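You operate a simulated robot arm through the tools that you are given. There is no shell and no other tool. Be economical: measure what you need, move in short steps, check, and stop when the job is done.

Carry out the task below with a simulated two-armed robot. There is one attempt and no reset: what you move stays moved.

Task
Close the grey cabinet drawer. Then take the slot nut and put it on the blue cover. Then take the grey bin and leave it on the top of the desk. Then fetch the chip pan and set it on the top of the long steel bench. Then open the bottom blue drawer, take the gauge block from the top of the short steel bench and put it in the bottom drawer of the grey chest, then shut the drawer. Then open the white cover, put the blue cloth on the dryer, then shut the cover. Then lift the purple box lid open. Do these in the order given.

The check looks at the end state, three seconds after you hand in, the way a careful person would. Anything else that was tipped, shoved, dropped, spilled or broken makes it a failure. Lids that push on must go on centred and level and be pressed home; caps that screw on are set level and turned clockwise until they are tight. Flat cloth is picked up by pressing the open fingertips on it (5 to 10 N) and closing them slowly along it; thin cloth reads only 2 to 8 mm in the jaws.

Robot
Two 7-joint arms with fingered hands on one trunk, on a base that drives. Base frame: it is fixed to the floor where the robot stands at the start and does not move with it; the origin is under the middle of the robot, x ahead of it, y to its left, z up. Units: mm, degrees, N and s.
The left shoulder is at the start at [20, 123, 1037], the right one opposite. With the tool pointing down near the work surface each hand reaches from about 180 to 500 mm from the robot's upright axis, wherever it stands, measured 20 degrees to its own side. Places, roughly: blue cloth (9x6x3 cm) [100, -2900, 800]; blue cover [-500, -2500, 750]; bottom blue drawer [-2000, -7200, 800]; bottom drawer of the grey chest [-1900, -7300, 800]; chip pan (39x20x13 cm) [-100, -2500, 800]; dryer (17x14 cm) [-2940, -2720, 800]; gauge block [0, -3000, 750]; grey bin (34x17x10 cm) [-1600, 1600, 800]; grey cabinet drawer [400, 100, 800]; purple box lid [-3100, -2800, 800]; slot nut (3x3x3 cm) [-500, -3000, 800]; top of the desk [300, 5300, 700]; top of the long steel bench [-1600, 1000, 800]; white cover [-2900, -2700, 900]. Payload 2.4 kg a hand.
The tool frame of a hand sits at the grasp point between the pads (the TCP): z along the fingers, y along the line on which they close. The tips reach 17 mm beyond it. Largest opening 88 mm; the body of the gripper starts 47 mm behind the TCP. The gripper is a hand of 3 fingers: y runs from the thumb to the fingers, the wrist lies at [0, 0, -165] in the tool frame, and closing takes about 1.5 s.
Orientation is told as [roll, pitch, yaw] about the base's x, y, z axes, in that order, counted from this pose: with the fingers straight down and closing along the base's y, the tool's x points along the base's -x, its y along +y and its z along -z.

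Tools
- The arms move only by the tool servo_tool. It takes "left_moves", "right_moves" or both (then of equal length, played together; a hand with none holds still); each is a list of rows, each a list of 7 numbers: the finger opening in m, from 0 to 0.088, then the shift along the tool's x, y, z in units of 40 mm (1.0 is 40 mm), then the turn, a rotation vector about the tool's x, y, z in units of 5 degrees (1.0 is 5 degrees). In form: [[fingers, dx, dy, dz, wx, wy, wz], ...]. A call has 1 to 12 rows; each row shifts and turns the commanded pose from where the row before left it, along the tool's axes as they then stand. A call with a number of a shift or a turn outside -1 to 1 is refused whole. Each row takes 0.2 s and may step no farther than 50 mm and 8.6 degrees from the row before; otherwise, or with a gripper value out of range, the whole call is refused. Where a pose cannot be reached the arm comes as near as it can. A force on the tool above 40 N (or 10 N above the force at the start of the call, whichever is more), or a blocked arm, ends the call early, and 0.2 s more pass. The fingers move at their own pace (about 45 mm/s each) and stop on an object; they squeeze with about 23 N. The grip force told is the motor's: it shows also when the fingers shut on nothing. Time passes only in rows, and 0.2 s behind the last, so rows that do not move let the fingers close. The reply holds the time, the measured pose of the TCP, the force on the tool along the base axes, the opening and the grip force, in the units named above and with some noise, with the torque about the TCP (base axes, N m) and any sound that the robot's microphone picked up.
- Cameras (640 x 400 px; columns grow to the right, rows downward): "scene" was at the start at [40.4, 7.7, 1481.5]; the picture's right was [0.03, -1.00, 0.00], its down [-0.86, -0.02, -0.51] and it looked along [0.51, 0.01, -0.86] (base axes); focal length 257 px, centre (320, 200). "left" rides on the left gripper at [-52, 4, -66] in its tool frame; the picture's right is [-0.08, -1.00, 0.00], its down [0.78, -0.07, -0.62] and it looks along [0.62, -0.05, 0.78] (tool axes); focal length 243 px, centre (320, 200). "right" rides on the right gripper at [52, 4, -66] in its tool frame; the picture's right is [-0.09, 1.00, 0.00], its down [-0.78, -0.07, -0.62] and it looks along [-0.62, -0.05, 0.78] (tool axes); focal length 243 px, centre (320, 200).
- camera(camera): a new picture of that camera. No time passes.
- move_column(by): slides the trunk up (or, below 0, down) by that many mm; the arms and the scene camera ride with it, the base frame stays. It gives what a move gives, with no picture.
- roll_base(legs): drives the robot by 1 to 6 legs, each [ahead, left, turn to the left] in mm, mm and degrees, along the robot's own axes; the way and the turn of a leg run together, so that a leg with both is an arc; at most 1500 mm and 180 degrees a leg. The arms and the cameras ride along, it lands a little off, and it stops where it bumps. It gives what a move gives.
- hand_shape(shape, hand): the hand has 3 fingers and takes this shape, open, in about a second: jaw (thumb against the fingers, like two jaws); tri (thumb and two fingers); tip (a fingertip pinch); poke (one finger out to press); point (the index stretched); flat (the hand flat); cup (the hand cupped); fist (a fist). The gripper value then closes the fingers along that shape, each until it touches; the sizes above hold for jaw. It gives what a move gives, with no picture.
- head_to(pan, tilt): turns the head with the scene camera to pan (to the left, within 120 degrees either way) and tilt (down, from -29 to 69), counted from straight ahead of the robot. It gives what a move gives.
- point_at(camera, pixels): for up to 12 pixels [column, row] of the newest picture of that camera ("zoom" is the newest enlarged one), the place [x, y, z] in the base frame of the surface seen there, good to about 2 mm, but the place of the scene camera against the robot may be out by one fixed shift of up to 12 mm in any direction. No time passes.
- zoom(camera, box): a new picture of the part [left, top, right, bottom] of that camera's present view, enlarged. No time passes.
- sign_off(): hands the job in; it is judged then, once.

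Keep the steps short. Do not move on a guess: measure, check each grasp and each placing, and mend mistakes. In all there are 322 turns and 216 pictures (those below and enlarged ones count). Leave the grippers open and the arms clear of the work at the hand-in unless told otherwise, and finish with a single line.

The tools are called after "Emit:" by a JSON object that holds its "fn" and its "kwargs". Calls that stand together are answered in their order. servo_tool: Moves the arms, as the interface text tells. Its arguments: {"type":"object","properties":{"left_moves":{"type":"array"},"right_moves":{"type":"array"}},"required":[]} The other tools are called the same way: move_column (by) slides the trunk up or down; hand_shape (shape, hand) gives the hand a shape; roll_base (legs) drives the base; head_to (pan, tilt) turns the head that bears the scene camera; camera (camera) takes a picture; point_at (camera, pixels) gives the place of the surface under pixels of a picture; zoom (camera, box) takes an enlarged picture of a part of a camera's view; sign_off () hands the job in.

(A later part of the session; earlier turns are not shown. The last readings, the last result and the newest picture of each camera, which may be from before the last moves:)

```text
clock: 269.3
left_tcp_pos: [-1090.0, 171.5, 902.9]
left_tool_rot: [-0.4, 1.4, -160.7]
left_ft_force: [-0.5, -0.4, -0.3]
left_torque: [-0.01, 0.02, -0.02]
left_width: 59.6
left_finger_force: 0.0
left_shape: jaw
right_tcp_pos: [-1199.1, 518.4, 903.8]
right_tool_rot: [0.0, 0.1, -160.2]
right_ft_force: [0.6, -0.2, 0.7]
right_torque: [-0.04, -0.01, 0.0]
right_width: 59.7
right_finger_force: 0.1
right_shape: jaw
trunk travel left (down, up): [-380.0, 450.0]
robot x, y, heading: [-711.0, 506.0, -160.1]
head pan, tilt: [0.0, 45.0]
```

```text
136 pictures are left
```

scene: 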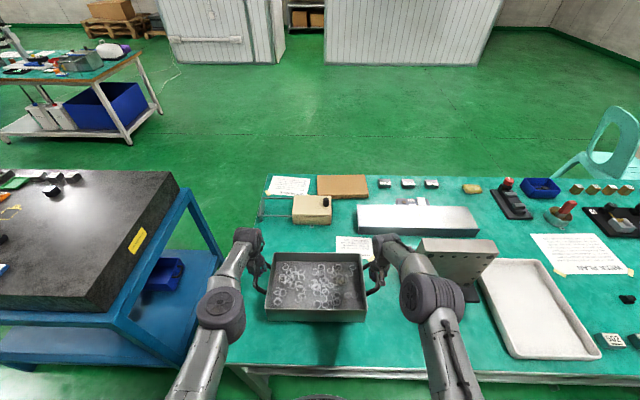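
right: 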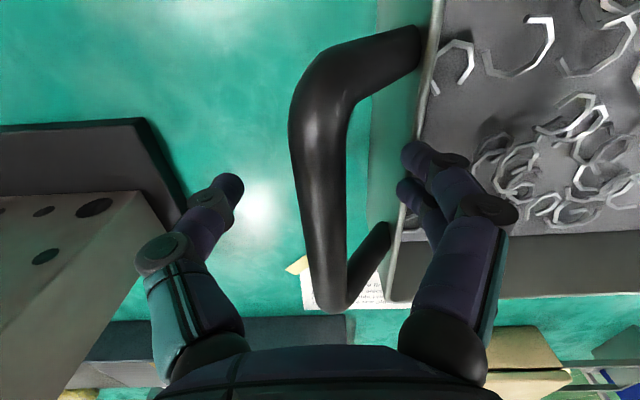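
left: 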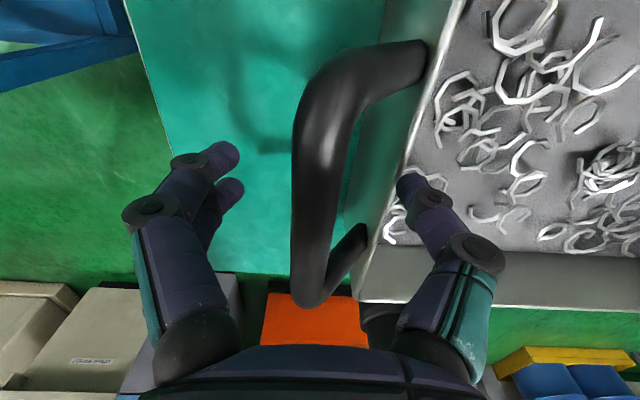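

Clear of the handles. I raise the trunk straight up, then back off and view the pan.

Emit:
{"fn": "move_column", "kwargs": {"by": 110}}

Emit:
{"fn": "roll_base", "kwargs": {"legs": [[-300, 0, 0]]}}

Emit:
{"fn": "camera", "kwargs": {"camera": "scene"}}

```text
clock: 270.8
left_tcp_pos: [-1089.6, 170.6, 1014.1]
left_tool_rot: [-0.5, 1.4, -160.7]
left_ft_force: [-0.7, -0.8, 0.0]
left_torque: [-0.02, -0.01, -0.02]
left_width: 59.7
left_finger_force: 0.1
left_shape: jaw
right_tcp_pos: [-1197.2, 520.5, 1012.7]
right_tool_rot: [-0.1, 0.1, -160.3]
right_ft_force: [0.3, -0.5, -0.1]
right_torque: [0.02, 0.01, -0.01]
right_width: 60.0
right_finger_force: 0.0
right_shape: jaw
trunk travel left (down, up): [-490.0, 340.0]
robot x, y, heading: [-711.4, 509.6, -160.1]
head pan, tilt: [0.0, 45.0]
```

```text
clock: 272.8
left_tcp_pos: [-808.7, 271.6, 1013.7]
left_tool_rot: [-0.4, 1.2, -160.7]
left_ft_force: [0.0, -0.3, -0.6]
left_torque: [-0.01, 0.0, 0.01]
left_width: 59.9
left_finger_force: 0.1
left_shape: jaw
right_tcp_pos: [-917.0, 620.5, 1013.5]
right_tool_rot: [0.0, 0.1, -160.3]
right_ft_force: [0.5, -0.3, 0.4]
right_torque: [-0.02, 0.03, 0.0]
right_width: 59.8
right_finger_force: 0.0
right_shape: jaw
trunk travel left (down, up): [-490.0, 340.0]
robot x, y, heading: [-433.4, 607.1, -160.3]
head pan, tilt: [0.0, 45.0]
```

```text
135 pictures are left
```

scene: 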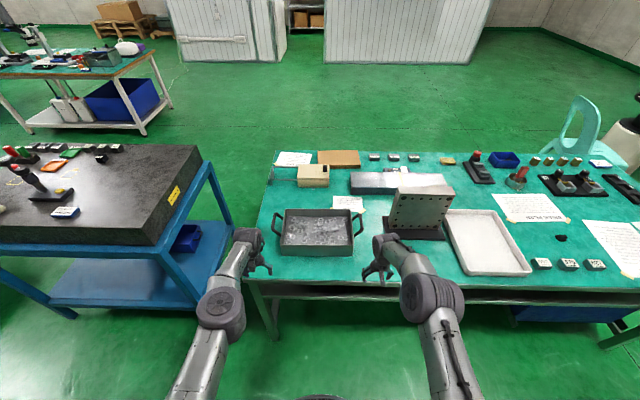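

The pan stands level on the long bench. Next I head for the blue-drawer chest at about (-2000,-7200). First leg: round the granite table and down the west side of the short bench.

Emit:
{"fn": "roll_base", "kwargs": {"legs": [[0, 0, 70], [650, 0, 0], [900, 260, 0], [800, 0, 0], [150, -1180, 0], [1300, 0, 0]]}}

Emit:
{"fn": "head_to", "kwargs": {"pan": 0, "tilt": 25}}

Emit:
{"fn": "camera", "kwargs": {"camera": "scene"}}

```text
clock: 299.4
left_tcp_pos: [-1205.9, -3641.5, 1014.0]
left_tool_rot: [-0.4, 1.4, -92.4]
left_ft_force: [0.0, 0.8, -0.3]
left_torque: [-0.02, -0.02, 0.0]
left_width: 59.6
left_finger_force: 0.0
left_shape: jaw
right_tcp_pos: [-1571.6, -3614.3, 1011.9]
right_tool_rot: [0.1, 0.3, -92.1]
right_ft_force: [-0.1, 0.3, 0.4]
right_torque: [-0.01, 0.01, 0.0]
right_width: 59.7
right_finger_force: 0.1
right_shape: jaw
trunk travel left (down, up): [-490.0, 340.0]
robot x, y, heading: [-1377.5, -3166.0, -92.0]
head pan, tilt: [0.0, 45.0]
```

```text
clock: 300.2
left_tcp_pos: [-1207.4, -3641.7, 1014.7]
left_tool_rot: [-0.4, 1.4, -92.4]
left_ft_force: [-0.1, -1.2, -0.6]
left_torque: [0.0, -0.01, 0.02]
left_width: 60.0
left_finger_force: 0.0
left_shape: jaw
right_tcp_pos: [-1570.3, -3613.5, 1011.2]
right_tool_rot: [0.0, 0.1, -92.0]
right_ft_force: [-0.2, -0.3, 0.2]
right_torque: [-0.01, -0.02, 0.04]
right_width: 59.7
right_finger_force: 0.0
right_shape: jaw
trunk travel left (down, up): [-490.0, 340.0]
robot x, y, heading: [-1381.2, -3166.5, -92.2]
head pan, tilt: [0.0, 25.0]
```

```text
134 pictures are left
```

scene: 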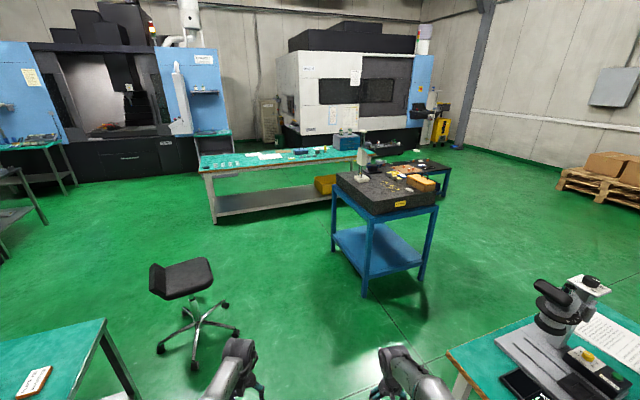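

Emit:
{"fn": "point_at", "kwargs": {"camera": "scene", "pixels": [[365, 295], [332, 245], [437, 205], [345, 143], [358, 147], [332, 147], [215, 222], [205, 170], [330, 210], [195, 365], [237, 330], [420, 280]]}}

Emit:
{"fn": "zoom", "kwargs": {"camera": "scene", "box": [190, 110, 460, 280]}}

```text
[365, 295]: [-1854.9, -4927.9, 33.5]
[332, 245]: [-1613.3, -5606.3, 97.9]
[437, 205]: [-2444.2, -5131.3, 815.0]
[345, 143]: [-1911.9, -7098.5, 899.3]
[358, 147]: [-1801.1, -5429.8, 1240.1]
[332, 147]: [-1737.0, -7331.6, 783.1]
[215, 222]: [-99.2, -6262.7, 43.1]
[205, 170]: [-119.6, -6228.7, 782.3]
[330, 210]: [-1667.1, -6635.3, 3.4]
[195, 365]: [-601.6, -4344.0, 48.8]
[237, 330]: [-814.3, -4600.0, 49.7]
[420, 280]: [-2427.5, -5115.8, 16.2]
```

```text
2.35 times, centred on (325, 195) of scene
```

zoom: 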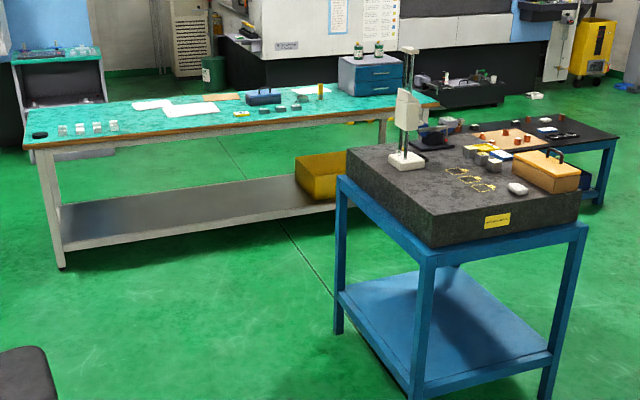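

Emit:
{"fn": "zoom", "kwargs": {"camera": "scene", "box": [320, 120, 380, 165]}}

Emit:
{"fn": "point_at", "kwargs": {"camera": "zoom", "pixels": [[170, 180], [180, 230], [260, 240], [340, 215], [160, 150], [390, 235], [140, 255], [265, 190], [270, 225], [100, 300], [320, 330]]}}

```text
8.89 times, centred on (350, 142) of scene
```

zoom: 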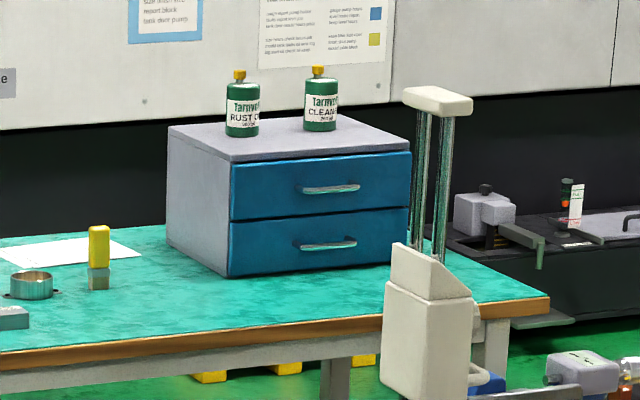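

```text
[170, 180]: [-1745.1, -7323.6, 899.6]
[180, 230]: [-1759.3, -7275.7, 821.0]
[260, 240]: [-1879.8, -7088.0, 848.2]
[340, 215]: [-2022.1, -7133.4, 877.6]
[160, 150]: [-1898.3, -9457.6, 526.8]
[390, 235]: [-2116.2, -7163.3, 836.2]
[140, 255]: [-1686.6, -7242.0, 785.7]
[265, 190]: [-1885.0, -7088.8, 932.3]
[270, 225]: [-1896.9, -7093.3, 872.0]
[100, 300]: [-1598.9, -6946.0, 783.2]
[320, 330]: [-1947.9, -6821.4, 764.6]
```

The chest has two blue drawers facing the robot's side, with bottles on its top. I drive south between the stool and the blue stand and look again.

Emit:
{"fn": "roll_base", "kwargs": {"legs": [[1327, 212, 0], [1200, 50, 0]]}}

Emit:
{"fn": "head_to", "kwargs": {"pan": -35, "tilt": 25}}

Emit:
{"fn": "camera", "kwargs": {"camera": "scene"}}

```text
clock: 312.8
left_tcp_pos: [-1099.2, -6218.4, 1014.2]
left_tool_rot: [-0.3, 1.4, -93.6]
left_ft_force: [-0.6, 0.1, 0.0]
left_torque: [0.01, -0.01, -0.01]
left_width: 59.4
left_finger_force: 0.2
left_shape: jaw
right_tcp_pos: [-1462.6, -6181.6, 1011.9]
right_tool_rot: [0.0, 0.2, -93.3]
right_ft_force: [-0.6, 0.9, -0.4]
right_torque: [-0.01, -0.01, -0.04]
right_width: 59.6
right_finger_force: 0.1
right_shape: jaw
trunk travel left (down, up): [-490.0, 340.0]
robot x, y, heading: [-1264.8, -5737.7, -93.0]
head pan, tilt: [0.0, 25.0]
```

```text
clock: 313.8
left_tcp_pos: [-1098.8, -6217.7, 1013.0]
left_tool_rot: [-0.3, 1.4, -93.6]
left_ft_force: [0.5, -0.4, 0.6]
left_torque: [-0.03, -0.02, -0.01]
left_width: 59.9
left_finger_force: 0.0
left_shape: jaw
right_tcp_pos: [-1463.2, -6181.3, 1012.6]
right_tool_rot: [0.0, 0.1, -93.2]
right_ft_force: [-0.7, 0.9, -0.7]
right_torque: [0.03, -0.02, -0.03]
right_width: 59.5
right_finger_force: 0.1
right_shape: jaw
trunk travel left (down, up): [-490.0, 340.0]
robot x, y, heading: [-1265.8, -5740.9, -93.3]
head pan, tilt: [-35.0, 25.0]
```

```text
131 pictures are left
```

scene: 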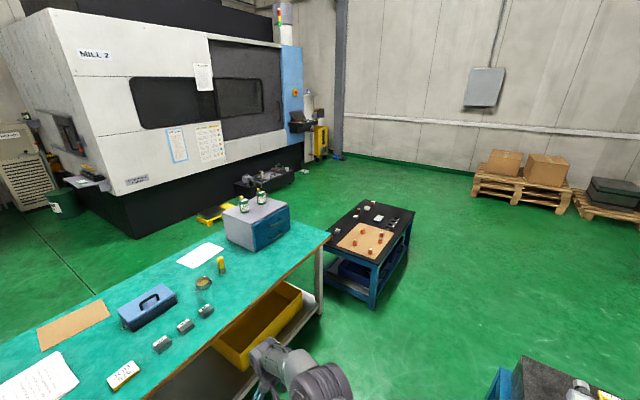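

Emit:
{"fn": "point_at", "kwargs": {"camera": "scene", "pixels": [[370, 305], [325, 275], [413, 235], [365, 268], [330, 238], [322, 310], [495, 370], [238, 325], [260, 247], [285, 232]]}}

Emit:
{"fn": "zoom", "kwargs": {"camera": "scene", "box": [170, 170, 340, 290]}}

```text
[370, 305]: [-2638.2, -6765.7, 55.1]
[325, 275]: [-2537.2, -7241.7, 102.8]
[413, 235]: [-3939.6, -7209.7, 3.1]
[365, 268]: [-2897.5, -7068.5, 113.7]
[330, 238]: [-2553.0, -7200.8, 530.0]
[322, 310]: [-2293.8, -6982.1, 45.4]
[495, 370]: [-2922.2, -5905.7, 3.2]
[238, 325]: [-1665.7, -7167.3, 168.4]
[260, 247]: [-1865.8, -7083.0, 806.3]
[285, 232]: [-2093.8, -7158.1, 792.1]
```

```text
3.33 times, centred on (255, 230) of scene
```

zoom: 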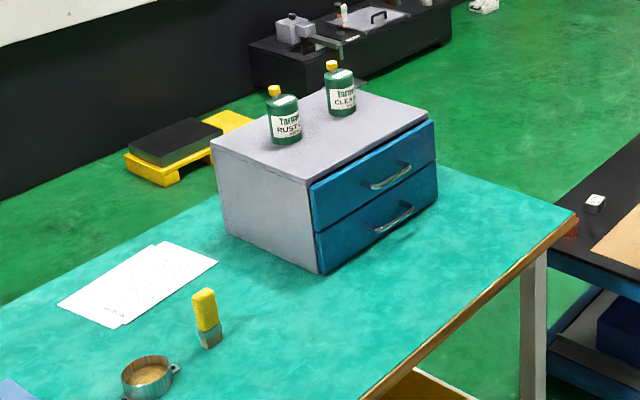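

Emit:
{"fn": "roll_base", "kwargs": {"legs": [[480, 0, 0], [0, 0, 21], [-81, -928, 0]]}}

Emit:
{"fn": "head_to", "kwargs": {"pan": 0, "tilt": 40}}

Emit:
{"fn": "camera", "kwargs": {"camera": "scene"}}

```text
clock: 322.1
left_tcp_pos: [-1863.2, -6792.0, 1013.6]
left_tool_rot: [-0.3, 1.3, -73.5]
left_ft_force: [0.1, -0.6, -0.2]
left_torque: [0.0, 0.01, 0.02]
left_width: 59.8
left_finger_force: 0.1
left_shape: jaw
right_tcp_pos: [-2218.1, -6882.6, 1012.5]
right_tool_rot: [-0.1, 0.0, -73.2]
right_ft_force: [0.0, 0.2, -0.6]
right_torque: [-0.04, -0.02, 0.01]
right_width: 59.7
right_finger_force: 0.0
right_shape: jaw
trunk travel left (down, up): [-490.0, 340.0]
robot x, y, heading: [-2181.7, -6400.8, -73.3]
head pan, tilt: [-35.0, 25.0]
```

```text
clock: 323.1
left_tcp_pos: [-1863.4, -6791.8, 1013.6]
left_tool_rot: [-0.4, 1.4, -73.6]
left_ft_force: [0.6, 0.0, 0.4]
left_torque: [0.01, 0.01, 0.03]
left_width: 59.8
left_finger_force: 0.1
left_shape: jaw
right_tcp_pos: [-2216.8, -6882.3, 1012.1]
right_tool_rot: [0.0, 0.3, -73.2]
right_ft_force: [-0.7, 0.4, -0.4]
right_torque: [-0.01, 0.01, 0.0]
right_width: 59.5
right_finger_force: 0.0
right_shape: jaw
trunk travel left (down, up): [-490.0, 340.0]
robot x, y, heading: [-2183.2, -6399.8, -73.1]
head pan, tilt: [0.0, 40.0]
```

```text
129 pictures are left
```

scene: 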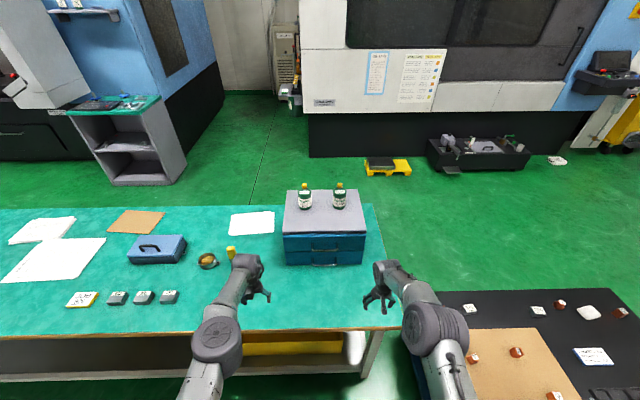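

I zoom on the chest front and measure the bottom handle bar.

Emit:
{"fn": "zoom", "kwargs": {"camera": "scene", "box": [265, 175, 385, 275]}}

Emit:
{"fn": "point_at", "kwargs": {"camera": "zoom", "pixels": [[320, 359], [285, 360], [365, 356], [320, 290], [110, 320], [110, 355], [515, 345], [250, 330], [400, 335], [320, 318]]}}

```text
4.00 times, centred on (325, 225) of scene
```

zoom: 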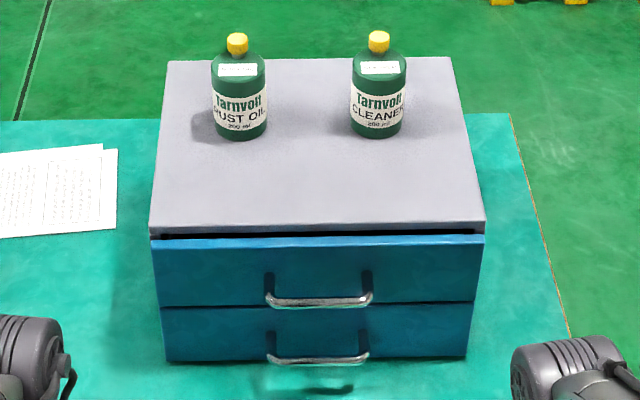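

```text
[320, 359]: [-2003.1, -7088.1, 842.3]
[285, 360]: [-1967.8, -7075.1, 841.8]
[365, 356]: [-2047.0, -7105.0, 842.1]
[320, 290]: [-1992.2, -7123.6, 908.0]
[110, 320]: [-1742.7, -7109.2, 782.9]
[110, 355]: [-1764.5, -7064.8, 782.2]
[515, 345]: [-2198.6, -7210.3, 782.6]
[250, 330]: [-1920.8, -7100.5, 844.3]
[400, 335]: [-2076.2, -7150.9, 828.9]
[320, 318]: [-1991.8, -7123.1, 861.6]
```

Bottom bar: centre (-2006,-7089,842), standing 35 mm off the front. I turn the right hand to point forward, closing vertically, and raise the left hand out of the way.

Emit:
{"fn": "servo_tool", "kwargs": {"left_moves": [[0.06, 0, 0, -0.5, 0, 0, 0], [0.06, 0, 0, -0.5, 0, 0, 0], [0.06, 0, 0, -0.5, 0, 0, 0], [0.06, 0, 0, -0.5, 0, 0, 0], [0.06, 0, 0, -0.5, 0, 0, 0], [0.06, 0, 0, -0.5, 0, 0, 0], [0.06, 0, 0, -0.5, 0, 0, 0], [0.06, 0, 0, -0.5, 0, 0, 0], [0.06, 0, 0, 0, 0, 0, 0], [0.06, 0, 0, 0, 0, 0, 0], [0.06, 0, 0, 0, 0, 0, 0], [0.06, 0, 0, 0, 0, 0, 0]], "right_moves": [[0.05, 0, 0, 0, -0.036, -0.832, 1], [0.05, 0, 0, 0, -0.109, -0.826, 1], [0.05, 0, 0, 0, -0.18, -0.813, 1], [0.05, 0, 0, 0, -0.25, -0.794, 1], [0.05, 0, 0, 0, -0.319, -0.769, 1], [0.05, 0, 0, 0, -0.385, -0.739, 1], [0.05, 0, 0, 0, -0.447, -0.703, 1], [0.05, 0, 0, 0, -0.507, -0.661, 1], [0.05, 0, 0, 0, -0.563, -0.614, 1], [0.05, 0, 0, 0, -0.614, -0.563, 1], [0.05, 0, 0, 0, -0.661, -0.507, 1], [0.05, 0, 0, 0, -0.703, -0.447, 1]]}}

Emit:
{"fn": "servo_tool", "kwargs": {"right_moves": [[0.05, 0, 0, 0, -0.739, -0.385, 1], [0.05, 0, 0, 0, -0.769, -0.319, 1], [0.05, 0, 0, 0, -0.794, -0.25, 1], [0.05, 0, 0, 0, -0.813, -0.18, 1], [0.05, 0, 0, 0, -0.826, -0.109, 1], [0.05, 0, 0, 0, -0.832, -0.036, 1], [0.05, 0, 0, 0, 0, 0, 0]]}}

```text
clock: 325.7
left_tcp_pos: [-1859.4, -6796.0, 1172.5]
left_tool_rot: [-0.4, 1.5, -73.5]
left_ft_force: [0.3, 0.2, 0.2]
left_torque: [-0.05, 0.01, -0.02]
left_width: 59.8
left_finger_force: 0.1
left_shape: jaw
right_tcp_pos: [-2217.3, -6881.0, 1011.6]
right_tool_rot: [45.7, -22.5, -143.0]
right_ft_force: [-0.1, -0.1, -0.2]
right_torque: [0.03, -0.04, -0.04]
right_width: 50.5
right_finger_force: 0.1
right_shape: jaw
trunk travel left (down, up): [-490.0, 340.0]
robot x, y, heading: [-2182.3, -6396.6, -73.1]
head pan, tilt: [0.0, 40.0]
```

```text
clock: 327.3
left_tcp_pos: [-1859.4, -6797.3, 1173.7]
left_tool_rot: [-0.4, 1.4, -73.6]
left_ft_force: [-0.5, -0.2, -0.7]
left_torque: [0.01, 0.0, -0.03]
left_width: 59.6
left_finger_force: 0.1
left_shape: jaw
right_tcp_pos: [-2217.6, -6883.7, 1013.2]
right_tool_rot: [74.8, 0.1, -163.3]
right_ft_force: [-0.3, -0.3, 0.7]
right_torque: [0.02, -0.02, -0.03]
right_width: 50.7
right_finger_force: 0.0
right_shape: jaw
trunk travel left (down, up): [-490.0, 340.0]
robot x, y, heading: [-2181.0, -6400.6, -73.1]
head pan, tilt: [0.0, 40.0]
```

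The hand now points forward. I lower the trunk 130 mm and shift the hand sideways in line with the bar.

Emit:
{"fn": "move_column", "kwargs": {"by": -130}}

Emit:
{"fn": "servo_tool", "kwargs": {"right_moves": [[0.05, 0.92, -0.23, 0.06, 0, 0, 0], [0.05, 0.92, -0.23, 0.06, 0, 0, 0], [0.05, 0.92, -0.23, 0.06, 0, 0, 0], [0.05, 0.92, -0.23, 0.06, 0, 0, 0], [0.05, 0, 0, 0, 0, 0, 0]]}}

Emit:
{"fn": "camera", "kwargs": {"camera": "right"}}

```text
clock: 328.9
left_tcp_pos: [-1859.8, -6796.4, 1042.7]
left_tool_rot: [-0.3, 1.3, -73.5]
left_ft_force: [-0.3, -0.2, 0.3]
left_torque: [0.01, 0.0, -0.01]
left_width: 59.7
left_finger_force: 0.1
left_shape: jaw
right_tcp_pos: [-2216.3, -6882.8, 882.8]
right_tool_rot: [74.9, 0.1, -163.1]
right_ft_force: [0.7, 0.4, -0.8]
right_torque: [0.02, 0.02, 0.02]
right_width: 50.3
right_finger_force: 0.0
right_shape: jaw
trunk travel left (down, up): [-360.0, 470.0]
robot x, y, heading: [-2181.4, -6399.0, -73.3]
head pan, tilt: [0.0, 40.0]
```

```text
clock: 330.1
left_tcp_pos: [-1859.3, -6797.3, 1042.8]
left_tool_rot: [-0.4, 1.4, -73.6]
left_ft_force: [-0.7, 0.0, 0.4]
left_torque: [0.01, 0.03, -0.01]
left_width: 59.7
left_finger_force: 0.0
left_shape: jaw
right_tcp_pos: [-2075.8, -6840.5, 842.3]
right_tool_rot: [74.9, 0.0, -163.2]
right_ft_force: [-0.3, -0.1, 0.5]
right_torque: [-0.02, -0.02, 0.0]
right_width: 50.6
right_finger_force: 0.1
right_shape: jaw
trunk travel left (down, up): [-360.0, 470.0]
robot x, y, heading: [-2181.7, -6397.1, -73.3]
head pan, tilt: [0.0, 40.0]
```

```text
127 pictures are left
```

right: 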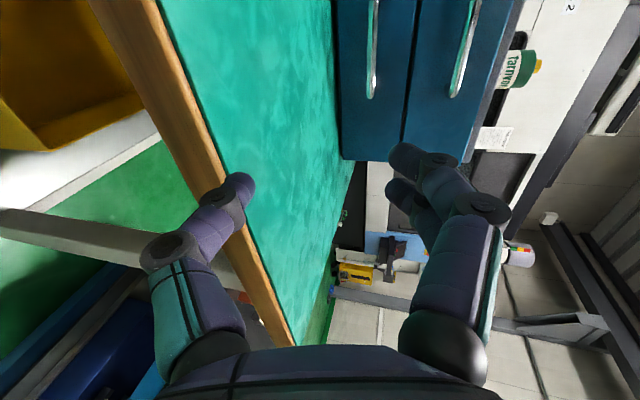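

The bottom handle shows at (372,50). I measure it with this camera.

Emit:
{"fn": "point_at", "kwargs": {"camera": "right", "pixels": [[371, 92], [371, 60], [371, 30], [373, 5], [350, 60], [390, 60], [464, 60]]}}

```text
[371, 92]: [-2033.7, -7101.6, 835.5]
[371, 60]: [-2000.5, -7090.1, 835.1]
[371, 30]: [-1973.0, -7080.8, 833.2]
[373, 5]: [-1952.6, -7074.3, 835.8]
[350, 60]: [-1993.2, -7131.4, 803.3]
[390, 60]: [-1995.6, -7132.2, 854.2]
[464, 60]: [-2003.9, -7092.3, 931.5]
```

Bar centre (-1996,-7088,835), 260 mm ahead of the TCP. I drive 200 mm ahead, then check.

Emit:
{"fn": "roll_base", "kwargs": {"legs": [[200, 4, 0.8]]}}

Emit:
{"fn": "camera", "kwargs": {"camera": "right"}}

Emit:
{"fn": "point_at", "kwargs": {"camera": "right", "pixels": [[350, 150], [350, 120], [350, 90]]}}

```text
clock: 331.7
left_tcp_pos: [-1788.8, -6985.5, 1043.5]
left_tool_rot: [-0.4, 1.4, -72.7]
left_ft_force: [0.2, -0.2, 0.2]
left_torque: [-0.02, 0.03, 0.03]
left_width: 59.8
left_finger_force: 0.0
left_shape: jaw
right_tcp_pos: [-2005.0, -7032.2, 843.6]
right_tool_rot: [74.7, -0.1, -162.4]
right_ft_force: [-0.4, 1.2, 0.1]
right_torque: [-0.01, -0.01, 0.0]
right_width: 50.5
right_finger_force: 0.1
right_shape: jaw
trunk travel left (down, up): [-360.0, 470.0]
robot x, y, heading: [-2115.3, -6590.0, -72.4]
head pan, tilt: [0.0, 40.0]
```

```text
126 pictures are left
```

right: 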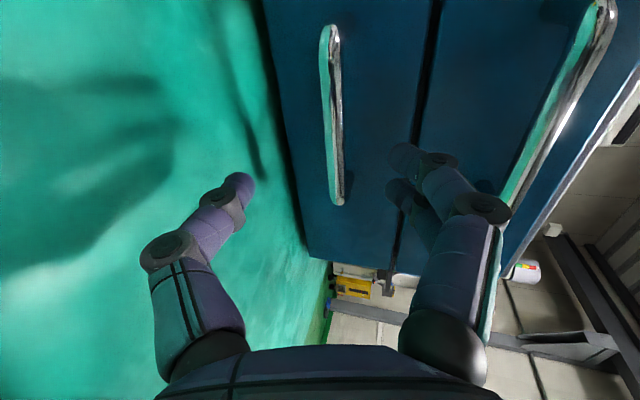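

```text
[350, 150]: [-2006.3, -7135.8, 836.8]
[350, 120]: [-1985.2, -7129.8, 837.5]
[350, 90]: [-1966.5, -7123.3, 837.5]
```

Emit:
{"fn": "point_at", "kwargs": {"camera": "right", "pixels": [[330, 35], [333, 70], [336, 110], [338, 150], [339, 195]]}}

```text
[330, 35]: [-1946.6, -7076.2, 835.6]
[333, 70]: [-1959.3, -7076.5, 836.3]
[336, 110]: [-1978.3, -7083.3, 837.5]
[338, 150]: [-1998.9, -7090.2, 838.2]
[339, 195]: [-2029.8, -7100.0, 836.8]
```

I move the hand 57 mm forward onto the bar and close the fingers on it.

Emit:
{"fn": "servo_tool", "kwargs": {"right_moves": [[0.05, 0, 0.07, 0.47, 0, 0, 0], [0.05, 0, 0.07, 0.47, 0, 0, 0], [0.05, 0, 0.06, 0.46, 0, 0, 0], [0.05, 0, 0, 0, 0, 0, 0], [0, 0, 0, 0, 0, 0, 0], [0, 0, 0, 0, 0, 0, 0], [0, 0, 0, 0, 0, 0, 0], [0, 0, 0, 0, 0, 0, 0], [0, 0, 0, 0, 0, 0, 0], [0, 0, 0, 0, 0, 0, 0]]}}

Emit:
{"fn": "camera", "kwargs": {"camera": "right"}}

```text
clock: 333.9
left_tcp_pos: [-1789.1, -6985.6, 1043.2]
left_tool_rot: [-0.3, 1.3, -72.8]
left_ft_force: [-0.2, -0.2, 0.6]
left_torque: [0.0, 0.0, -0.01]
left_width: 59.6
left_finger_force: 0.1
left_shape: jaw
right_tcp_pos: [-1990.2, -7085.7, 835.4]
right_tool_rot: [74.8, 0.1, -162.3]
right_ft_force: [0.3, -0.7, -1.0]
right_torque: [-0.02, -0.03, 0.03]
right_width: 4.8
right_finger_force: 22.8
right_shape: jaw
trunk travel left (down, up): [-360.0, 470.0]
robot x, y, heading: [-2119.5, -6591.5, -72.4]
head pan, tilt: [0.0, 40.0]
```

```text
125 pictures are left
```

right: 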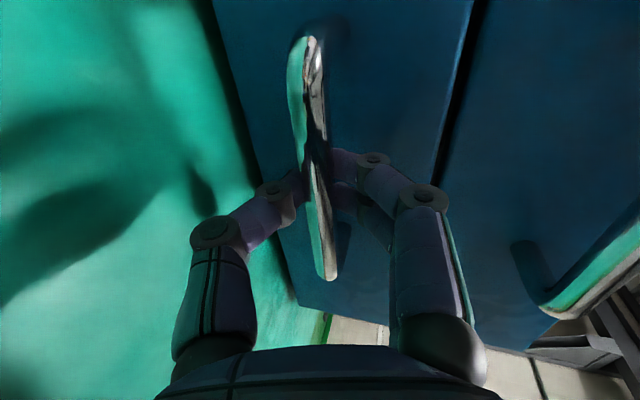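

The bar is held (4.8 mm, 22.8 N). I pull straight back 100 mm with the base.

Emit:
{"fn": "roll_base", "kwargs": {"legs": [[-100, 0, 0]]}}

Emit:
{"fn": "camera", "kwargs": {"camera": "scene"}}

```text
clock: 335.1
left_tcp_pos: [-1820.6, -6890.7, 1043.7]
left_tool_rot: [-0.5, 1.4, -72.8]
left_ft_force: [0.0, -0.1, 0.1]
left_torque: [-0.04, 0.02, -0.04]
left_width: 59.7
left_finger_force: 0.0
left_shape: jaw
right_tcp_pos: [-2018.3, -6988.4, 835.7]
right_tool_rot: [74.8, 0.1, -162.4]
right_ft_force: [-4.0, -2.9, -7.0]
right_torque: [0.0, 0.0, -0.03]
right_width: 4.9
right_finger_force: 22.9
right_shape: jaw
trunk travel left (down, up): [-360.0, 470.0]
robot x, y, heading: [-2143.9, -6500.5, -72.3]
head pan, tilt: [0.0, 40.0]
```

```text
124 pictures are left
```

scene: 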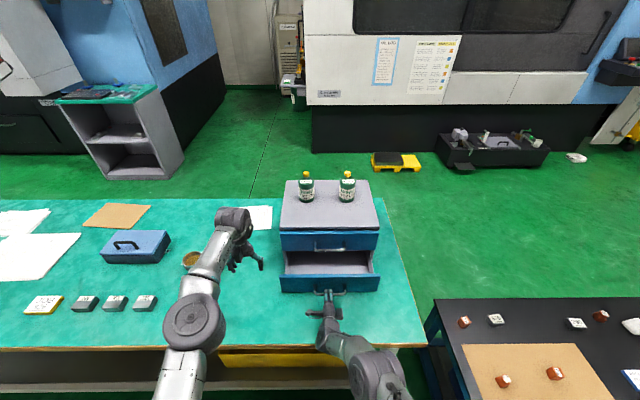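

The drawer is open about 100 mm and the chest has not moved. I pull 40 mm more for room.

Emit:
{"fn": "roll_base", "kwargs": {"legs": [[-40, 0, 0]]}}

Emit:
{"fn": "servo_tool", "kwargs": {"right_moves": [[0.05, 0, 0, 0, 0, 0, 0], [0.05, 0, 0, 0, 0, 0, 0], [0.05, 0, 0, 0, 0, 0, 0], [0.05, 0, 0, 0, 0, 0, 0], [0.05, 0, -0.2, -0.7, 0, 0, 0], [0.05, 0, -0.2, -0.7, 0, 0, 0]]}}

Emit:
{"fn": "zoom", "kwargs": {"camera": "scene", "box": [230, 160, 430, 310]}}

```text
clock: 335.9
left_tcp_pos: [-1831.8, -6852.6, 1043.1]
left_tool_rot: [-0.4, 1.5, -72.8]
left_ft_force: [0.1, 0.4, -0.3]
left_torque: [0.02, 0.0, -0.01]
left_width: 59.7
left_finger_force: 0.0
left_shape: jaw
right_tcp_pos: [-2031.6, -6952.3, 835.0]
right_tool_rot: [74.6, 0.0, -162.2]
right_ft_force: [-2.1, -0.1, -17.9]
right_torque: [-0.06, 0.0, 0.0]
right_width: 1.0
right_finger_force: 23.2
right_shape: jaw
trunk travel left (down, up): [-360.0, 470.0]
robot x, y, heading: [-2157.1, -6459.5, -72.6]
head pan, tilt: [0.0, 40.0]
```

```text
clock: 337.3
left_tcp_pos: [-1831.9, -6851.3, 1042.9]
left_tool_rot: [-0.5, 1.4, -72.7]
left_ft_force: [-0.3, 0.1, 0.5]
left_torque: [-0.02, -0.01, 0.0]
left_width: 59.5
left_finger_force: 0.2
left_shape: jaw
right_tcp_pos: [-2048.8, -6896.6, 834.9]
right_tool_rot: [74.6, 0.1, -162.3]
right_ft_force: [0.2, 0.2, -0.6]
right_torque: [-0.01, 0.01, -0.04]
right_width: 49.6
right_finger_force: 0.0
right_shape: jaw
trunk travel left (down, up): [-360.0, 470.0]
robot x, y, heading: [-2160.4, -6455.0, -72.7]
head pan, tilt: [0.0, 40.0]
```

```text
2.67 times, centred on (330, 235) of scene
```

zoom: 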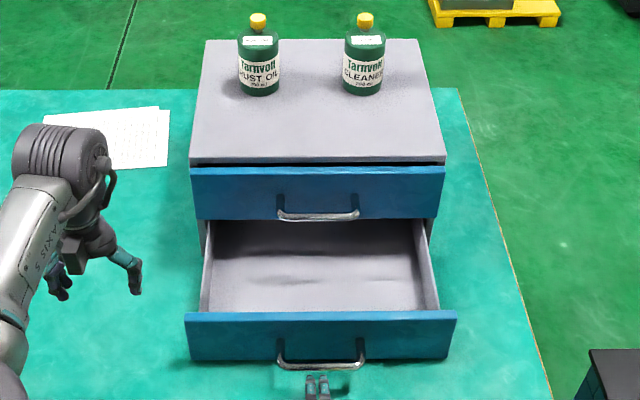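

The drawer stands well open. I measure the opening for later.

Emit:
{"fn": "point_at", "kwargs": {"camera": "zoom", "pixels": [[320, 314], [190, 316], [455, 312], [320, 208], [320, 270], [320, 296], [210, 240], [425, 240], [320, 340]]}}

```text
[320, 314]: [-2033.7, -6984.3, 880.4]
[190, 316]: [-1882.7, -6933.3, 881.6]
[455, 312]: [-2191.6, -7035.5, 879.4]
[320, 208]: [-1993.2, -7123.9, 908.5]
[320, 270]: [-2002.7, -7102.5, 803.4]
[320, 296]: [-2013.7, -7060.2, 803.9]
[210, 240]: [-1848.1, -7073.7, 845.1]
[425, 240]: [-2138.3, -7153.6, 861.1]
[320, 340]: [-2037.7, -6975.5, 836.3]
```

The drawer is open about 145 mm, floor z 804. I leave the right hand forward-pointing for shutting it later; the left hand fetches the gauge block. I raise the trunk and drive towards the short bench's east side.

Emit:
{"fn": "move_column", "kwargs": {"by": 130}}

Emit:
{"fn": "roll_base", "kwargs": {"legs": [[-60, 945, 0], [0, 0, 72.7], [266, 950, 0], [1450, 0, 0], [0, 0, -162]]}}

```text
clock: 338.9
left_tcp_pos: [-1831.3, -6853.0, 1173.6]
left_tool_rot: [-0.4, 1.4, -72.8]
left_ft_force: [-0.4, -0.1, -0.4]
left_torque: [-0.03, 0.01, -0.01]
left_width: 59.8
left_finger_force: 0.0
left_shape: jaw
right_tcp_pos: [-2049.3, -6896.9, 965.0]
right_tool_rot: [74.6, 0.0, -162.3]
right_ft_force: [0.6, 0.2, 0.3]
right_torque: [0.0, -0.01, -0.02]
right_width: 49.7
right_finger_force: 0.1
right_shape: jaw
trunk travel left (down, up): [-490.0, 340.0]
robot x, y, heading: [-2156.9, -6459.6, -72.3]
head pan, tilt: [0.0, 40.0]
```

```text
clock: 365.2
left_tcp_pos: [15.5, -5444.5, 1173.4]
left_tool_rot: [-0.4, 1.5, -161.0]
left_ft_force: [-0.5, 0.1, -0.7]
left_torque: [-0.03, -0.04, -0.02]
left_width: 59.7
left_finger_force: 0.0
left_shape: jaw
right_tcp_pos: [-34.0, -5227.2, 964.9]
right_tool_rot: [74.5, 0.0, 109.4]
right_ft_force: [0.8, 0.7, -0.1]
right_torque: [0.0, -0.01, 0.02]
right_width: 49.7
right_finger_force: 0.0
right_shape: jaw
trunk travel left (down, up): [-490.0, 340.0]
robot x, y, heading: [395.7, -5103.0, -160.5]
head pan, tilt: [0.0, 40.0]
```

Emit:
{"fn": "roll_base", "kwargs": {"legs": [[-730, -700, 0], [-287, -960, 0], [-12, -633, -1.5]]}}

Emit:
{"fn": "camera", "kwargs": {"camera": "scene"}}

```text
clock: 378.3
left_tcp_pos: [264.0, -2911.3, 1173.6]
left_tool_rot: [-0.4, 1.4, -164.6]
left_ft_force: [0.2, 0.1, -0.4]
left_torque: [-0.01, -0.02, 0.0]
left_width: 59.8
left_finger_force: 0.0
left_shape: jaw
right_tcp_pos: [225.5, -2691.8, 964.7]
right_tool_rot: [74.5, 0.0, 105.9]
right_ft_force: [-0.1, -0.2, 0.3]
right_torque: [0.01, 0.0, 0.01]
right_width: 49.6
right_finger_force: 0.0
right_shape: jaw
trunk travel left (down, up): [-490.0, 340.0]
robot x, y, heading: [665.8, -2597.9, -164.1]
head pan, tilt: [0.0, 40.0]
```

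```text
122 pictures are left
```

scene: 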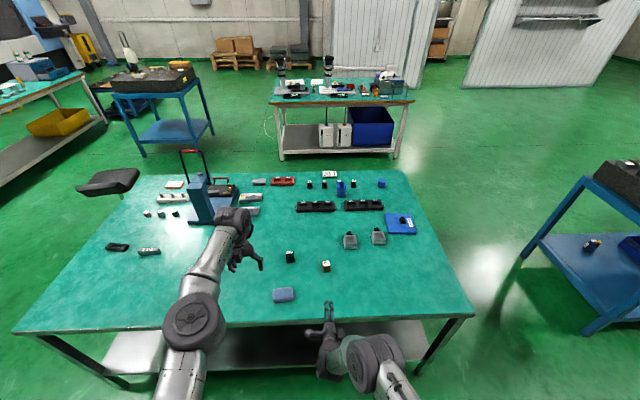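

Emit:
{"fn": "zoom", "kwargs": {"camera": "scene", "box": [90, 220, 350, 310]}}

Emit:
{"fn": "point_at", "kwargs": {"camera": "zoom", "pixels": [[495, 90], [505, 118], [495, 100], [581, 110], [475, 185], [447, 185], [500, 182], [145, 75], [70, 65]]}}

```text
2.46 times, centred on (220, 265) of scene
```

zoom: 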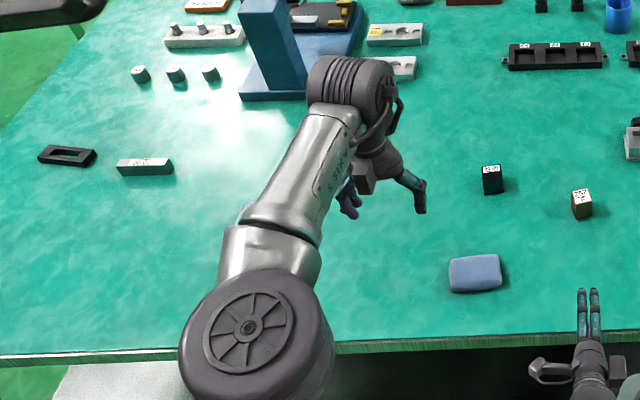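

```text
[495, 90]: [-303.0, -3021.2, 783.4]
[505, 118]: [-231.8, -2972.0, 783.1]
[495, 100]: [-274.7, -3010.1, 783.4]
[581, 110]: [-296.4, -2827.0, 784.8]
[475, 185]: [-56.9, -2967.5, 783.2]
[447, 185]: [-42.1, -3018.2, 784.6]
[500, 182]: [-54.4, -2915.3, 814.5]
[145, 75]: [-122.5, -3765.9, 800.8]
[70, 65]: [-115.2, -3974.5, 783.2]
```

Emit:
{"fn": "zoom", "kwargs": {"camera": "scene", "box": [275, 240, 335, 280]}}

Emit:
{"fn": "zoom", "kwargs": {"camera": "scene", "box": [130, 235, 170, 262]}}

```text
10.00 times, centred on (305, 260) of scene
```

zoom: 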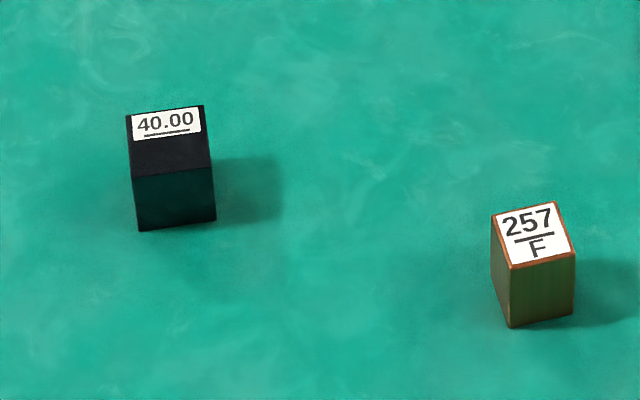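

```text
14.81 times, centred on (150, 248) of scene
```

zoom: 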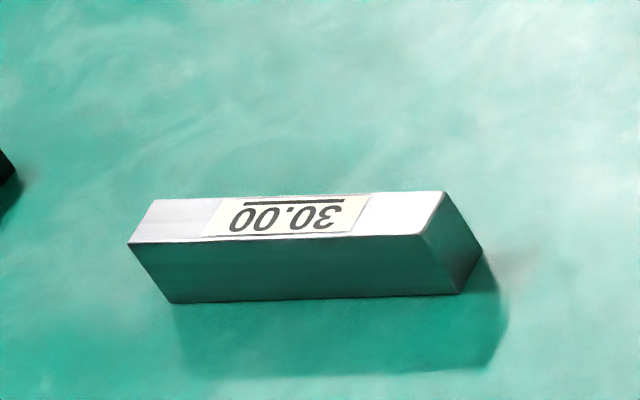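

Two labelled blocks: "40.00" at (-54,-2915), which matches the place told for the gauge block, and "30.00" far off at y -3531. I take the 40.00 one. I raise the right arm, lower the trunk, and drive 285 mm in.

Emit:
{"fn": "servo_tool", "kwargs": {"left_moves": [[0.07, 0, -0.5, 0, 0, 0, 0], [0.07, 0, -0.5, 0, 0, 0, 0], [0.07, 0, -0.5, 0, 0, 0, 0], [0.07, 0, -0.5, 0, 0, 0, 0], [0.07, 0, 0, 0, 0, 0, 0]], "right_moves": [[0.05, 0, 0.966, -0.259, 0, 0, 0], [0.05, 0, 0.966, -0.259, 0, 0, 0], [0.05, 0, 0.966, -0.259, 0, 0, 0], [0.05, 0, 0.966, -0.259, 0, 0, 0], [0.05, 0, 0.966, -0.259, 0, 0, 0]]}}

Emit:
{"fn": "move_column", "kwargs": {"by": -220}}

Emit:
{"fn": "roll_base", "kwargs": {"legs": [[285, 0, 0]]}}

Emit:
{"fn": "camera", "kwargs": {"camera": "left"}}

```text
clock: 379.5
left_tcp_pos: [247.1, -2832.2, 1174.6]
left_tool_rot: [-0.4, 1.2, -164.5]
left_ft_force: [-0.2, -0.7, -0.2]
left_torque: [-0.02, 0.01, 0.01]
left_width: 69.7
left_finger_force: 0.0
left_shape: jaw
left hand out of reach, approached as far as the arm can: row 4
right_tcp_pos: [225.3, -2692.5, 1164.8]
right_tool_rot: [74.5, 0.1, 105.8]
right_ft_force: [0.2, -0.4, 0.1]
right_torque: [0.02, 0.02, 0.04]
right_width: 49.6
right_finger_force: 0.0
right_shape: jaw
trunk travel left (down, up): [-490.0, 340.0]
robot x, y, heading: [666.3, -2590.9, -164.1]
head pan, tilt: [0.0, 40.0]
```

```text
clock: 381.9
left_tcp_pos: [248.3, -2831.7, 952.4]
left_tool_rot: [-0.4, 1.5, -164.6]
left_ft_force: [0.5, 0.2, 0.2]
left_torque: [-0.01, -0.02, 0.02]
left_width: 69.9
left_finger_force: 0.0
left_shape: jaw
right_tcp_pos: [225.9, -2692.3, 944.9]
right_tool_rot: [74.5, 0.0, 105.8]
right_ft_force: [-0.1, -0.8, -0.2]
right_torque: [0.01, 0.04, -0.02]
right_width: 49.8
right_finger_force: 0.0
right_shape: jaw
trunk travel left (down, up): [-270.0, 560.0]
robot x, y, heading: [666.1, -2594.1, -164.2]
head pan, tilt: [0.0, 40.0]
```

```text
clock: 383.8
left_tcp_pos: [-26.6, -2914.0, 954.0]
left_tool_rot: [-0.5, 1.5, -164.4]
left_ft_force: [-0.2, -0.5, -0.1]
left_torque: [-0.02, 0.02, 0.0]
left_width: 69.7
left_finger_force: 0.0
left_shape: jaw
right_tcp_pos: [-48.4, -2774.0, 945.5]
right_tool_rot: [74.5, 0.0, 106.1]
right_ft_force: [0.1, -0.6, 0.6]
right_torque: [0.04, 0.01, 0.04]
right_width: 49.6
right_finger_force: 0.1
right_shape: jaw
trunk travel left (down, up): [-270.0, 560.0]
robot x, y, heading: [390.9, -2674.5, -163.8]
head pan, tilt: [0.0, 40.0]
```

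```text
118 pictures are left
```

left: 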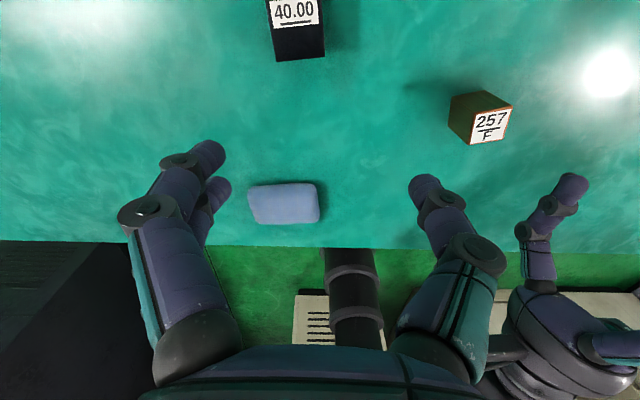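

Emit:
{"fn": "point_at", "kwargs": {"camera": "left", "pixels": [[273, 28], [320, 24], [297, 12], [277, 60], [325, 57], [300, 45], [268, 3], [318, 1], [285, 204]]}}

```text
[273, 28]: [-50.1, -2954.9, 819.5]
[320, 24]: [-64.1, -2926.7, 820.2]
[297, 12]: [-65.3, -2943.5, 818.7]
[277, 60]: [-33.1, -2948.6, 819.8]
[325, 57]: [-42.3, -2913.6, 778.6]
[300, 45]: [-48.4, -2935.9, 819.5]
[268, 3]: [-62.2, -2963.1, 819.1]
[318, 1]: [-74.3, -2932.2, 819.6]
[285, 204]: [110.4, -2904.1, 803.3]
```

Block top 819 (40 mm tall), centre ≈ (-55,-2940), turned to about -156°. I roll 22 mm closer, align the left hand and come down halfway.

Emit:
{"fn": "roll_base", "kwargs": {"legs": [[22, 0, 0]]}}

Emit:
{"fn": "servo_tool", "kwargs": {"left_moves": [[0.075, -0.31, 0.43, 0.2, 0, 0, -0.8], [0.075, 0, 0, 0.7, 0, 0, -0.8], [0.075, 0, 0, 0.7, 0, 0, 0], [0.075, 0, 0, 0, 0, 0, 0]]}}

Emit:
{"fn": "camera", "kwargs": {"camera": "left"}}

```text
clock: 384.6
left_tcp_pos: [-45.3, -2919.8, 953.9]
left_tool_rot: [-0.4, 1.4, -164.3]
left_ft_force: [-0.6, 0.9, 0.2]
left_torque: [0.01, 0.01, 0.01]
left_width: 69.9
left_finger_force: 0.1
left_shape: jaw
right_tcp_pos: [-68.2, -2779.2, 946.0]
right_tool_rot: [74.5, 0.0, 106.0]
right_ft_force: [0.5, -0.5, 0.2]
right_torque: [-0.02, -0.02, -0.01]
right_width: 49.7
right_finger_force: 0.1
right_shape: jaw
trunk travel left (down, up): [-270.0, 560.0]
robot x, y, heading: [371.1, -2680.0, -163.9]
head pan, tilt: [0.0, 40.0]
```

```text
clock: 385.6
left_tcp_pos: [-43.9, -2935.7, 889.4]
left_tool_rot: [-0.2, 1.4, -156.3]
left_ft_force: [-0.4, -0.6, -0.3]
left_torque: [-0.01, 0.0, -0.04]
left_width: 74.7
left_finger_force: 0.1
left_shape: jaw
left hand out of reach, approached as far as the arm can: row 1
right_tcp_pos: [-69.0, -2778.8, 944.0]
right_tool_rot: [74.5, 0.0, 106.1]
right_ft_force: [-1.2, 0.2, -0.2]
right_torque: [-0.01, -0.02, 0.0]
right_width: 49.7
right_finger_force: 0.0
right_shape: jaw
trunk travel left (down, up): [-270.0, 560.0]
robot x, y, heading: [371.0, -2680.8, -163.9]
head pan, tilt: [0.0, 40.0]
```

```text
117 pictures are left
```

left: 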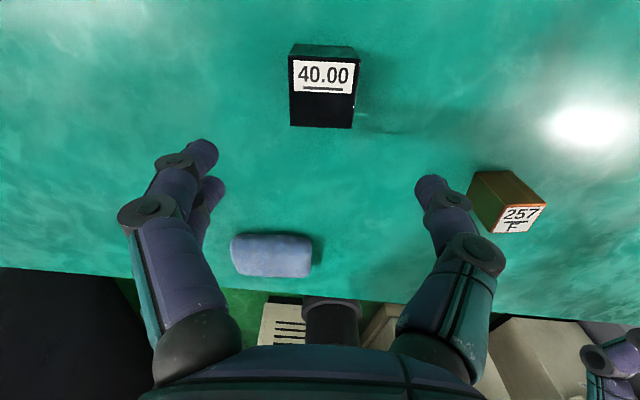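

Emit:
{"fn": "point_at", "kwargs": {"camera": "left", "pixels": [[293, 60], [353, 62], [293, 122], [350, 124], [322, 95]]}}

```text
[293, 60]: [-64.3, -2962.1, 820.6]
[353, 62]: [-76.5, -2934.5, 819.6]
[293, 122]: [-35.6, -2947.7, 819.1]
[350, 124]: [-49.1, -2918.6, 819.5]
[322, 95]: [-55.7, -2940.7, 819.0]
```

Block centre (-56,-2941). I correct 13 mm, go down to z 806 and close.

Emit:
{"fn": "servo_tool", "kwargs": {"left_moves": [[0.075, -0.34, 0, 0.5, 0, 0, 0], [0.075, 0, 0, 0.6, 0, 0, 0], [0.075, 0, 0, 0.6, 0, 0, 0], [0.075, 0, 0, 0.38, 0, 0, 0], [0.075, 0, 0, 0, 0, 0, 0], [0, 0, 0, 0, 0, 0, 0], [0, 0, 0, 0, 0, 0, 0], [0, 0, 0, 0, 0, 0, 0], [0, 0, 0, 0, 0, 0, 0], [0, 0, 0, 0, 0, 0, 0], [0, 0, 0, 0, 0, 0, 0]]}}

Emit:
{"fn": "camera", "kwargs": {"camera": "left"}}

```text
clock: 388.0
left_tcp_pos: [-40.9, -2937.2, 806.2]
left_tool_rot: [-0.3, 1.4, -156.3]
left_ft_force: [-0.2, 3.4, 1.0]
left_torque: [-0.05, 0.0, -0.04]
left_width: 18.5
left_finger_force: 22.9
left_shape: jaw
left hand out of reach, approached as far as the arm can: row 1, 4
right_tcp_pos: [-67.9, -2778.7, 945.0]
right_tool_rot: [74.6, 0.0, 105.9]
right_ft_force: [-0.6, 0.8, 0.3]
right_torque: [-0.04, -0.02, 0.03]
right_width: 49.5
right_finger_force: 0.1
right_shape: jaw
trunk travel left (down, up): [-270.0, 560.0]
robot x, y, heading: [370.5, -2673.0, -163.9]
head pan, tilt: [0.0, 40.0]
```

```text
116 pictures are left
```

left: 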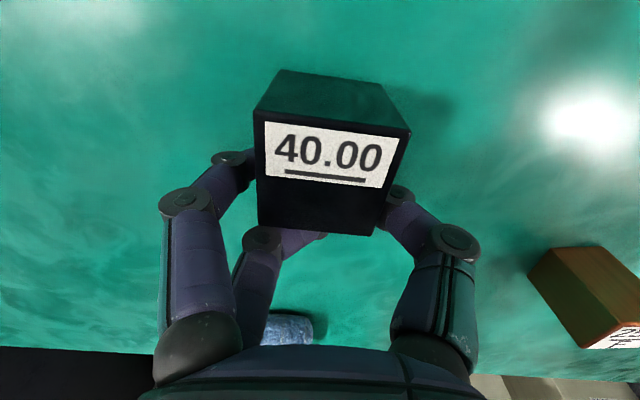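

The hand sits 15 mm short, so one finger missed and the block turned a little. I open, tilt the hand 10° forward for more reach, and look.

Emit:
{"fn": "servo_tool", "kwargs": {"left_moves": [[0.075, 0, 0, 0, 0, 0, 0], [0.075, 0, 0, 0, 0, 0, 0], [0.075, 0, 0, 0, 0, 0, 0], [0.075, 0, 0, -0.9, 0, 0, 0], [0.075, 0, 0, -0.6, 0, -1, 0], [0.075, -0.2, 0, 0, 0, -1, 0], [0.075, -0.2, 0, 0, 0, 0, 0], [0.075, 0, 0, 0, 0, 0, 0]]}}

Emit:
{"fn": "camera", "kwargs": {"camera": "left"}}

```text
clock: 389.8
left_tcp_pos: [-56.9, -2943.5, 866.9]
left_tool_rot: [-0.3, -8.6, -156.2]
left_ft_force: [-0.4, 0.4, 0.2]
left_torque: [-0.02, 0.0, 0.02]
left_width: 74.9
left_finger_force: 0.0
left_shape: jaw
right_tcp_pos: [-70.0, -2779.8, 944.5]
right_tool_rot: [74.5, 0.1, 106.0]
right_ft_force: [-0.1, -0.1, -0.4]
right_torque: [0.02, 0.03, 0.0]
right_width: 49.5
right_finger_force: 0.1
right_shape: jaw
trunk travel left (down, up): [-270.0, 560.0]
robot x, y, heading: [374.2, -2678.6, -163.5]
head pan, tilt: [0.0, 40.0]
```

```text
115 pictures are left
```

left: 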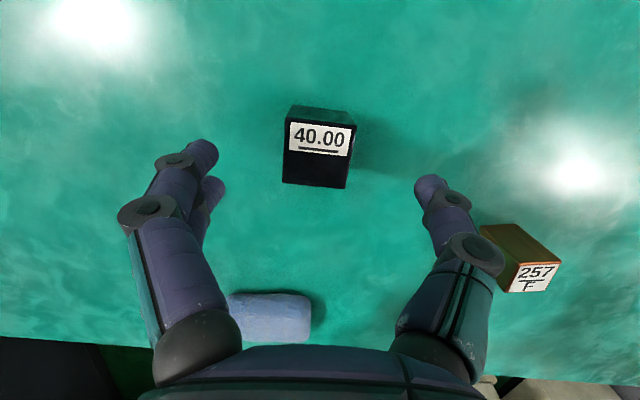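

Emit:
{"fn": "point_at", "kwargs": {"camera": "left", "pixels": [[287, 119], [353, 127], [285, 178], [344, 186], [318, 155]]}}

```text
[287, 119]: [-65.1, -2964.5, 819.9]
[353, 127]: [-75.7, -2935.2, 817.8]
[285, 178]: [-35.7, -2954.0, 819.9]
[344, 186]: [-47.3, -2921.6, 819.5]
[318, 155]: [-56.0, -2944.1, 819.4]
```

Centre (-56,-2944), and the TCP is right above. I go straight down 60 mm, turn 4° and close.

Emit:
{"fn": "servo_tool", "kwargs": {"left_moves": [[0.075, 0.08, 0, 0.5, 0, 0, 0.85], [0.075, 0.075, 0, 0.5, 0, 0, 0], [0.075, 0.075, 0, 0.5, 0, 0, 0], [0.075, 0, 0, 0, 0, 0, 0], [0, 0, 0, 0, 0, 0, 0], [0, 0, 0, 0, 0, 0, 0], [0, 0, 0, 0, 0, 0, 0], [0, 0, 0, 0, 0, 0, 0], [0, 0, 0, 0, 0, 0, 0], [0, 0, 0, 0, 0, 0, 0]]}}

Emit:
{"fn": "camera", "kwargs": {"camera": "left"}}

```text
clock: 392.0
left_tcp_pos: [-56.5, -2944.8, 806.3]
left_tool_rot: [0.4, -8.6, -160.6]
left_ft_force: [-0.2, -0.4, 0.4]
left_torque: [0.01, -0.02, 0.02]
left_width: 29.8
left_finger_force: 23.0
left_shape: jaw
right_tcp_pos: [-71.0, -2778.7, 945.2]
right_tool_rot: [74.5, 0.0, 106.1]
right_ft_force: [-0.1, -0.5, 0.7]
right_torque: [0.02, 0.0, -0.01]
right_width: 49.7
right_finger_force: 0.1
right_shape: jaw
trunk travel left (down, up): [-270.0, 560.0]
robot x, y, heading: [369.2, -2683.0, -163.6]
head pan, tilt: [0.0, 40.0]
```

```text
114 pictures are left
```

left: 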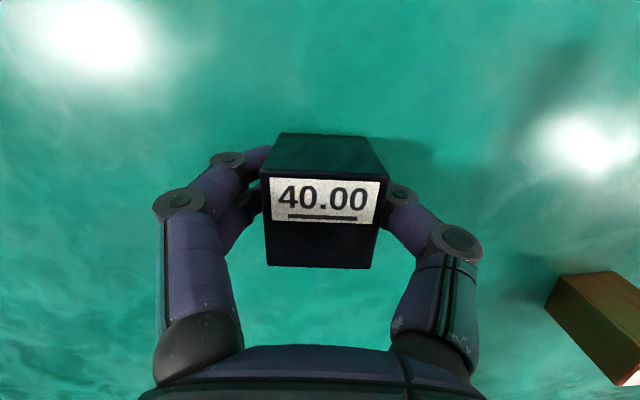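

Good grip (29.8 mm). I lift with the trunk and drive back to the chest by the same way.

Emit:
{"fn": "move_column", "kwargs": {"by": 220}}

Emit:
{"fn": "roll_base", "kwargs": {"legs": [[-298, 0, 0], [30, 616, 0], [234, 973, 0], [690, 738, 0], [1284, -224, 0]]}}

```text
clock: 394.4
left_tcp_pos: [-56.8, -2945.2, 1026.3]
left_tool_rot: [0.4, -8.6, -160.7]
left_ft_force: [-0.6, 0.5, -3.3]
left_torque: [-0.01, 0.02, -0.01]
left_width: 29.8
left_finger_force: 23.2
left_shape: jaw
right_tcp_pos: [-71.3, -2780.1, 1164.7]
right_tool_rot: [74.5, 0.1, 106.0]
right_ft_force: [-0.5, -0.9, -0.2]
right_torque: [-0.01, -0.02, 0.01]
right_width: 49.4
right_finger_force: 0.0
right_shape: jaw
trunk travel left (down, up): [-490.0, 340.0]
robot x, y, heading: [372.5, -2681.7, -163.6]
head pan, tilt: [0.0, 40.0]
```

```text
clock: 415.3
left_tcp_pos: [-1300.4, -5582.3, 1028.2]
left_tool_rot: [0.4, -8.5, -157.1]
left_ft_force: [-0.3, -0.7, -4.8]
left_torque: [-0.01, 0.01, 0.01]
left_width: 29.7
left_finger_force: 23.3
left_shape: jaw
right_tcp_pos: [-1322.5, -5418.3, 1164.2]
right_tool_rot: [74.4, 0.1, 109.4]
right_ft_force: [-0.5, 0.2, 0.4]
right_torque: [0.0, -0.01, -0.01]
right_width: 49.7
right_finger_force: 0.0
right_shape: jaw
trunk travel left (down, up): [-490.0, 340.0]
robot x, y, heading: [-886.7, -5292.5, -160.4]
head pan, tilt: [0.0, 40.0]
```

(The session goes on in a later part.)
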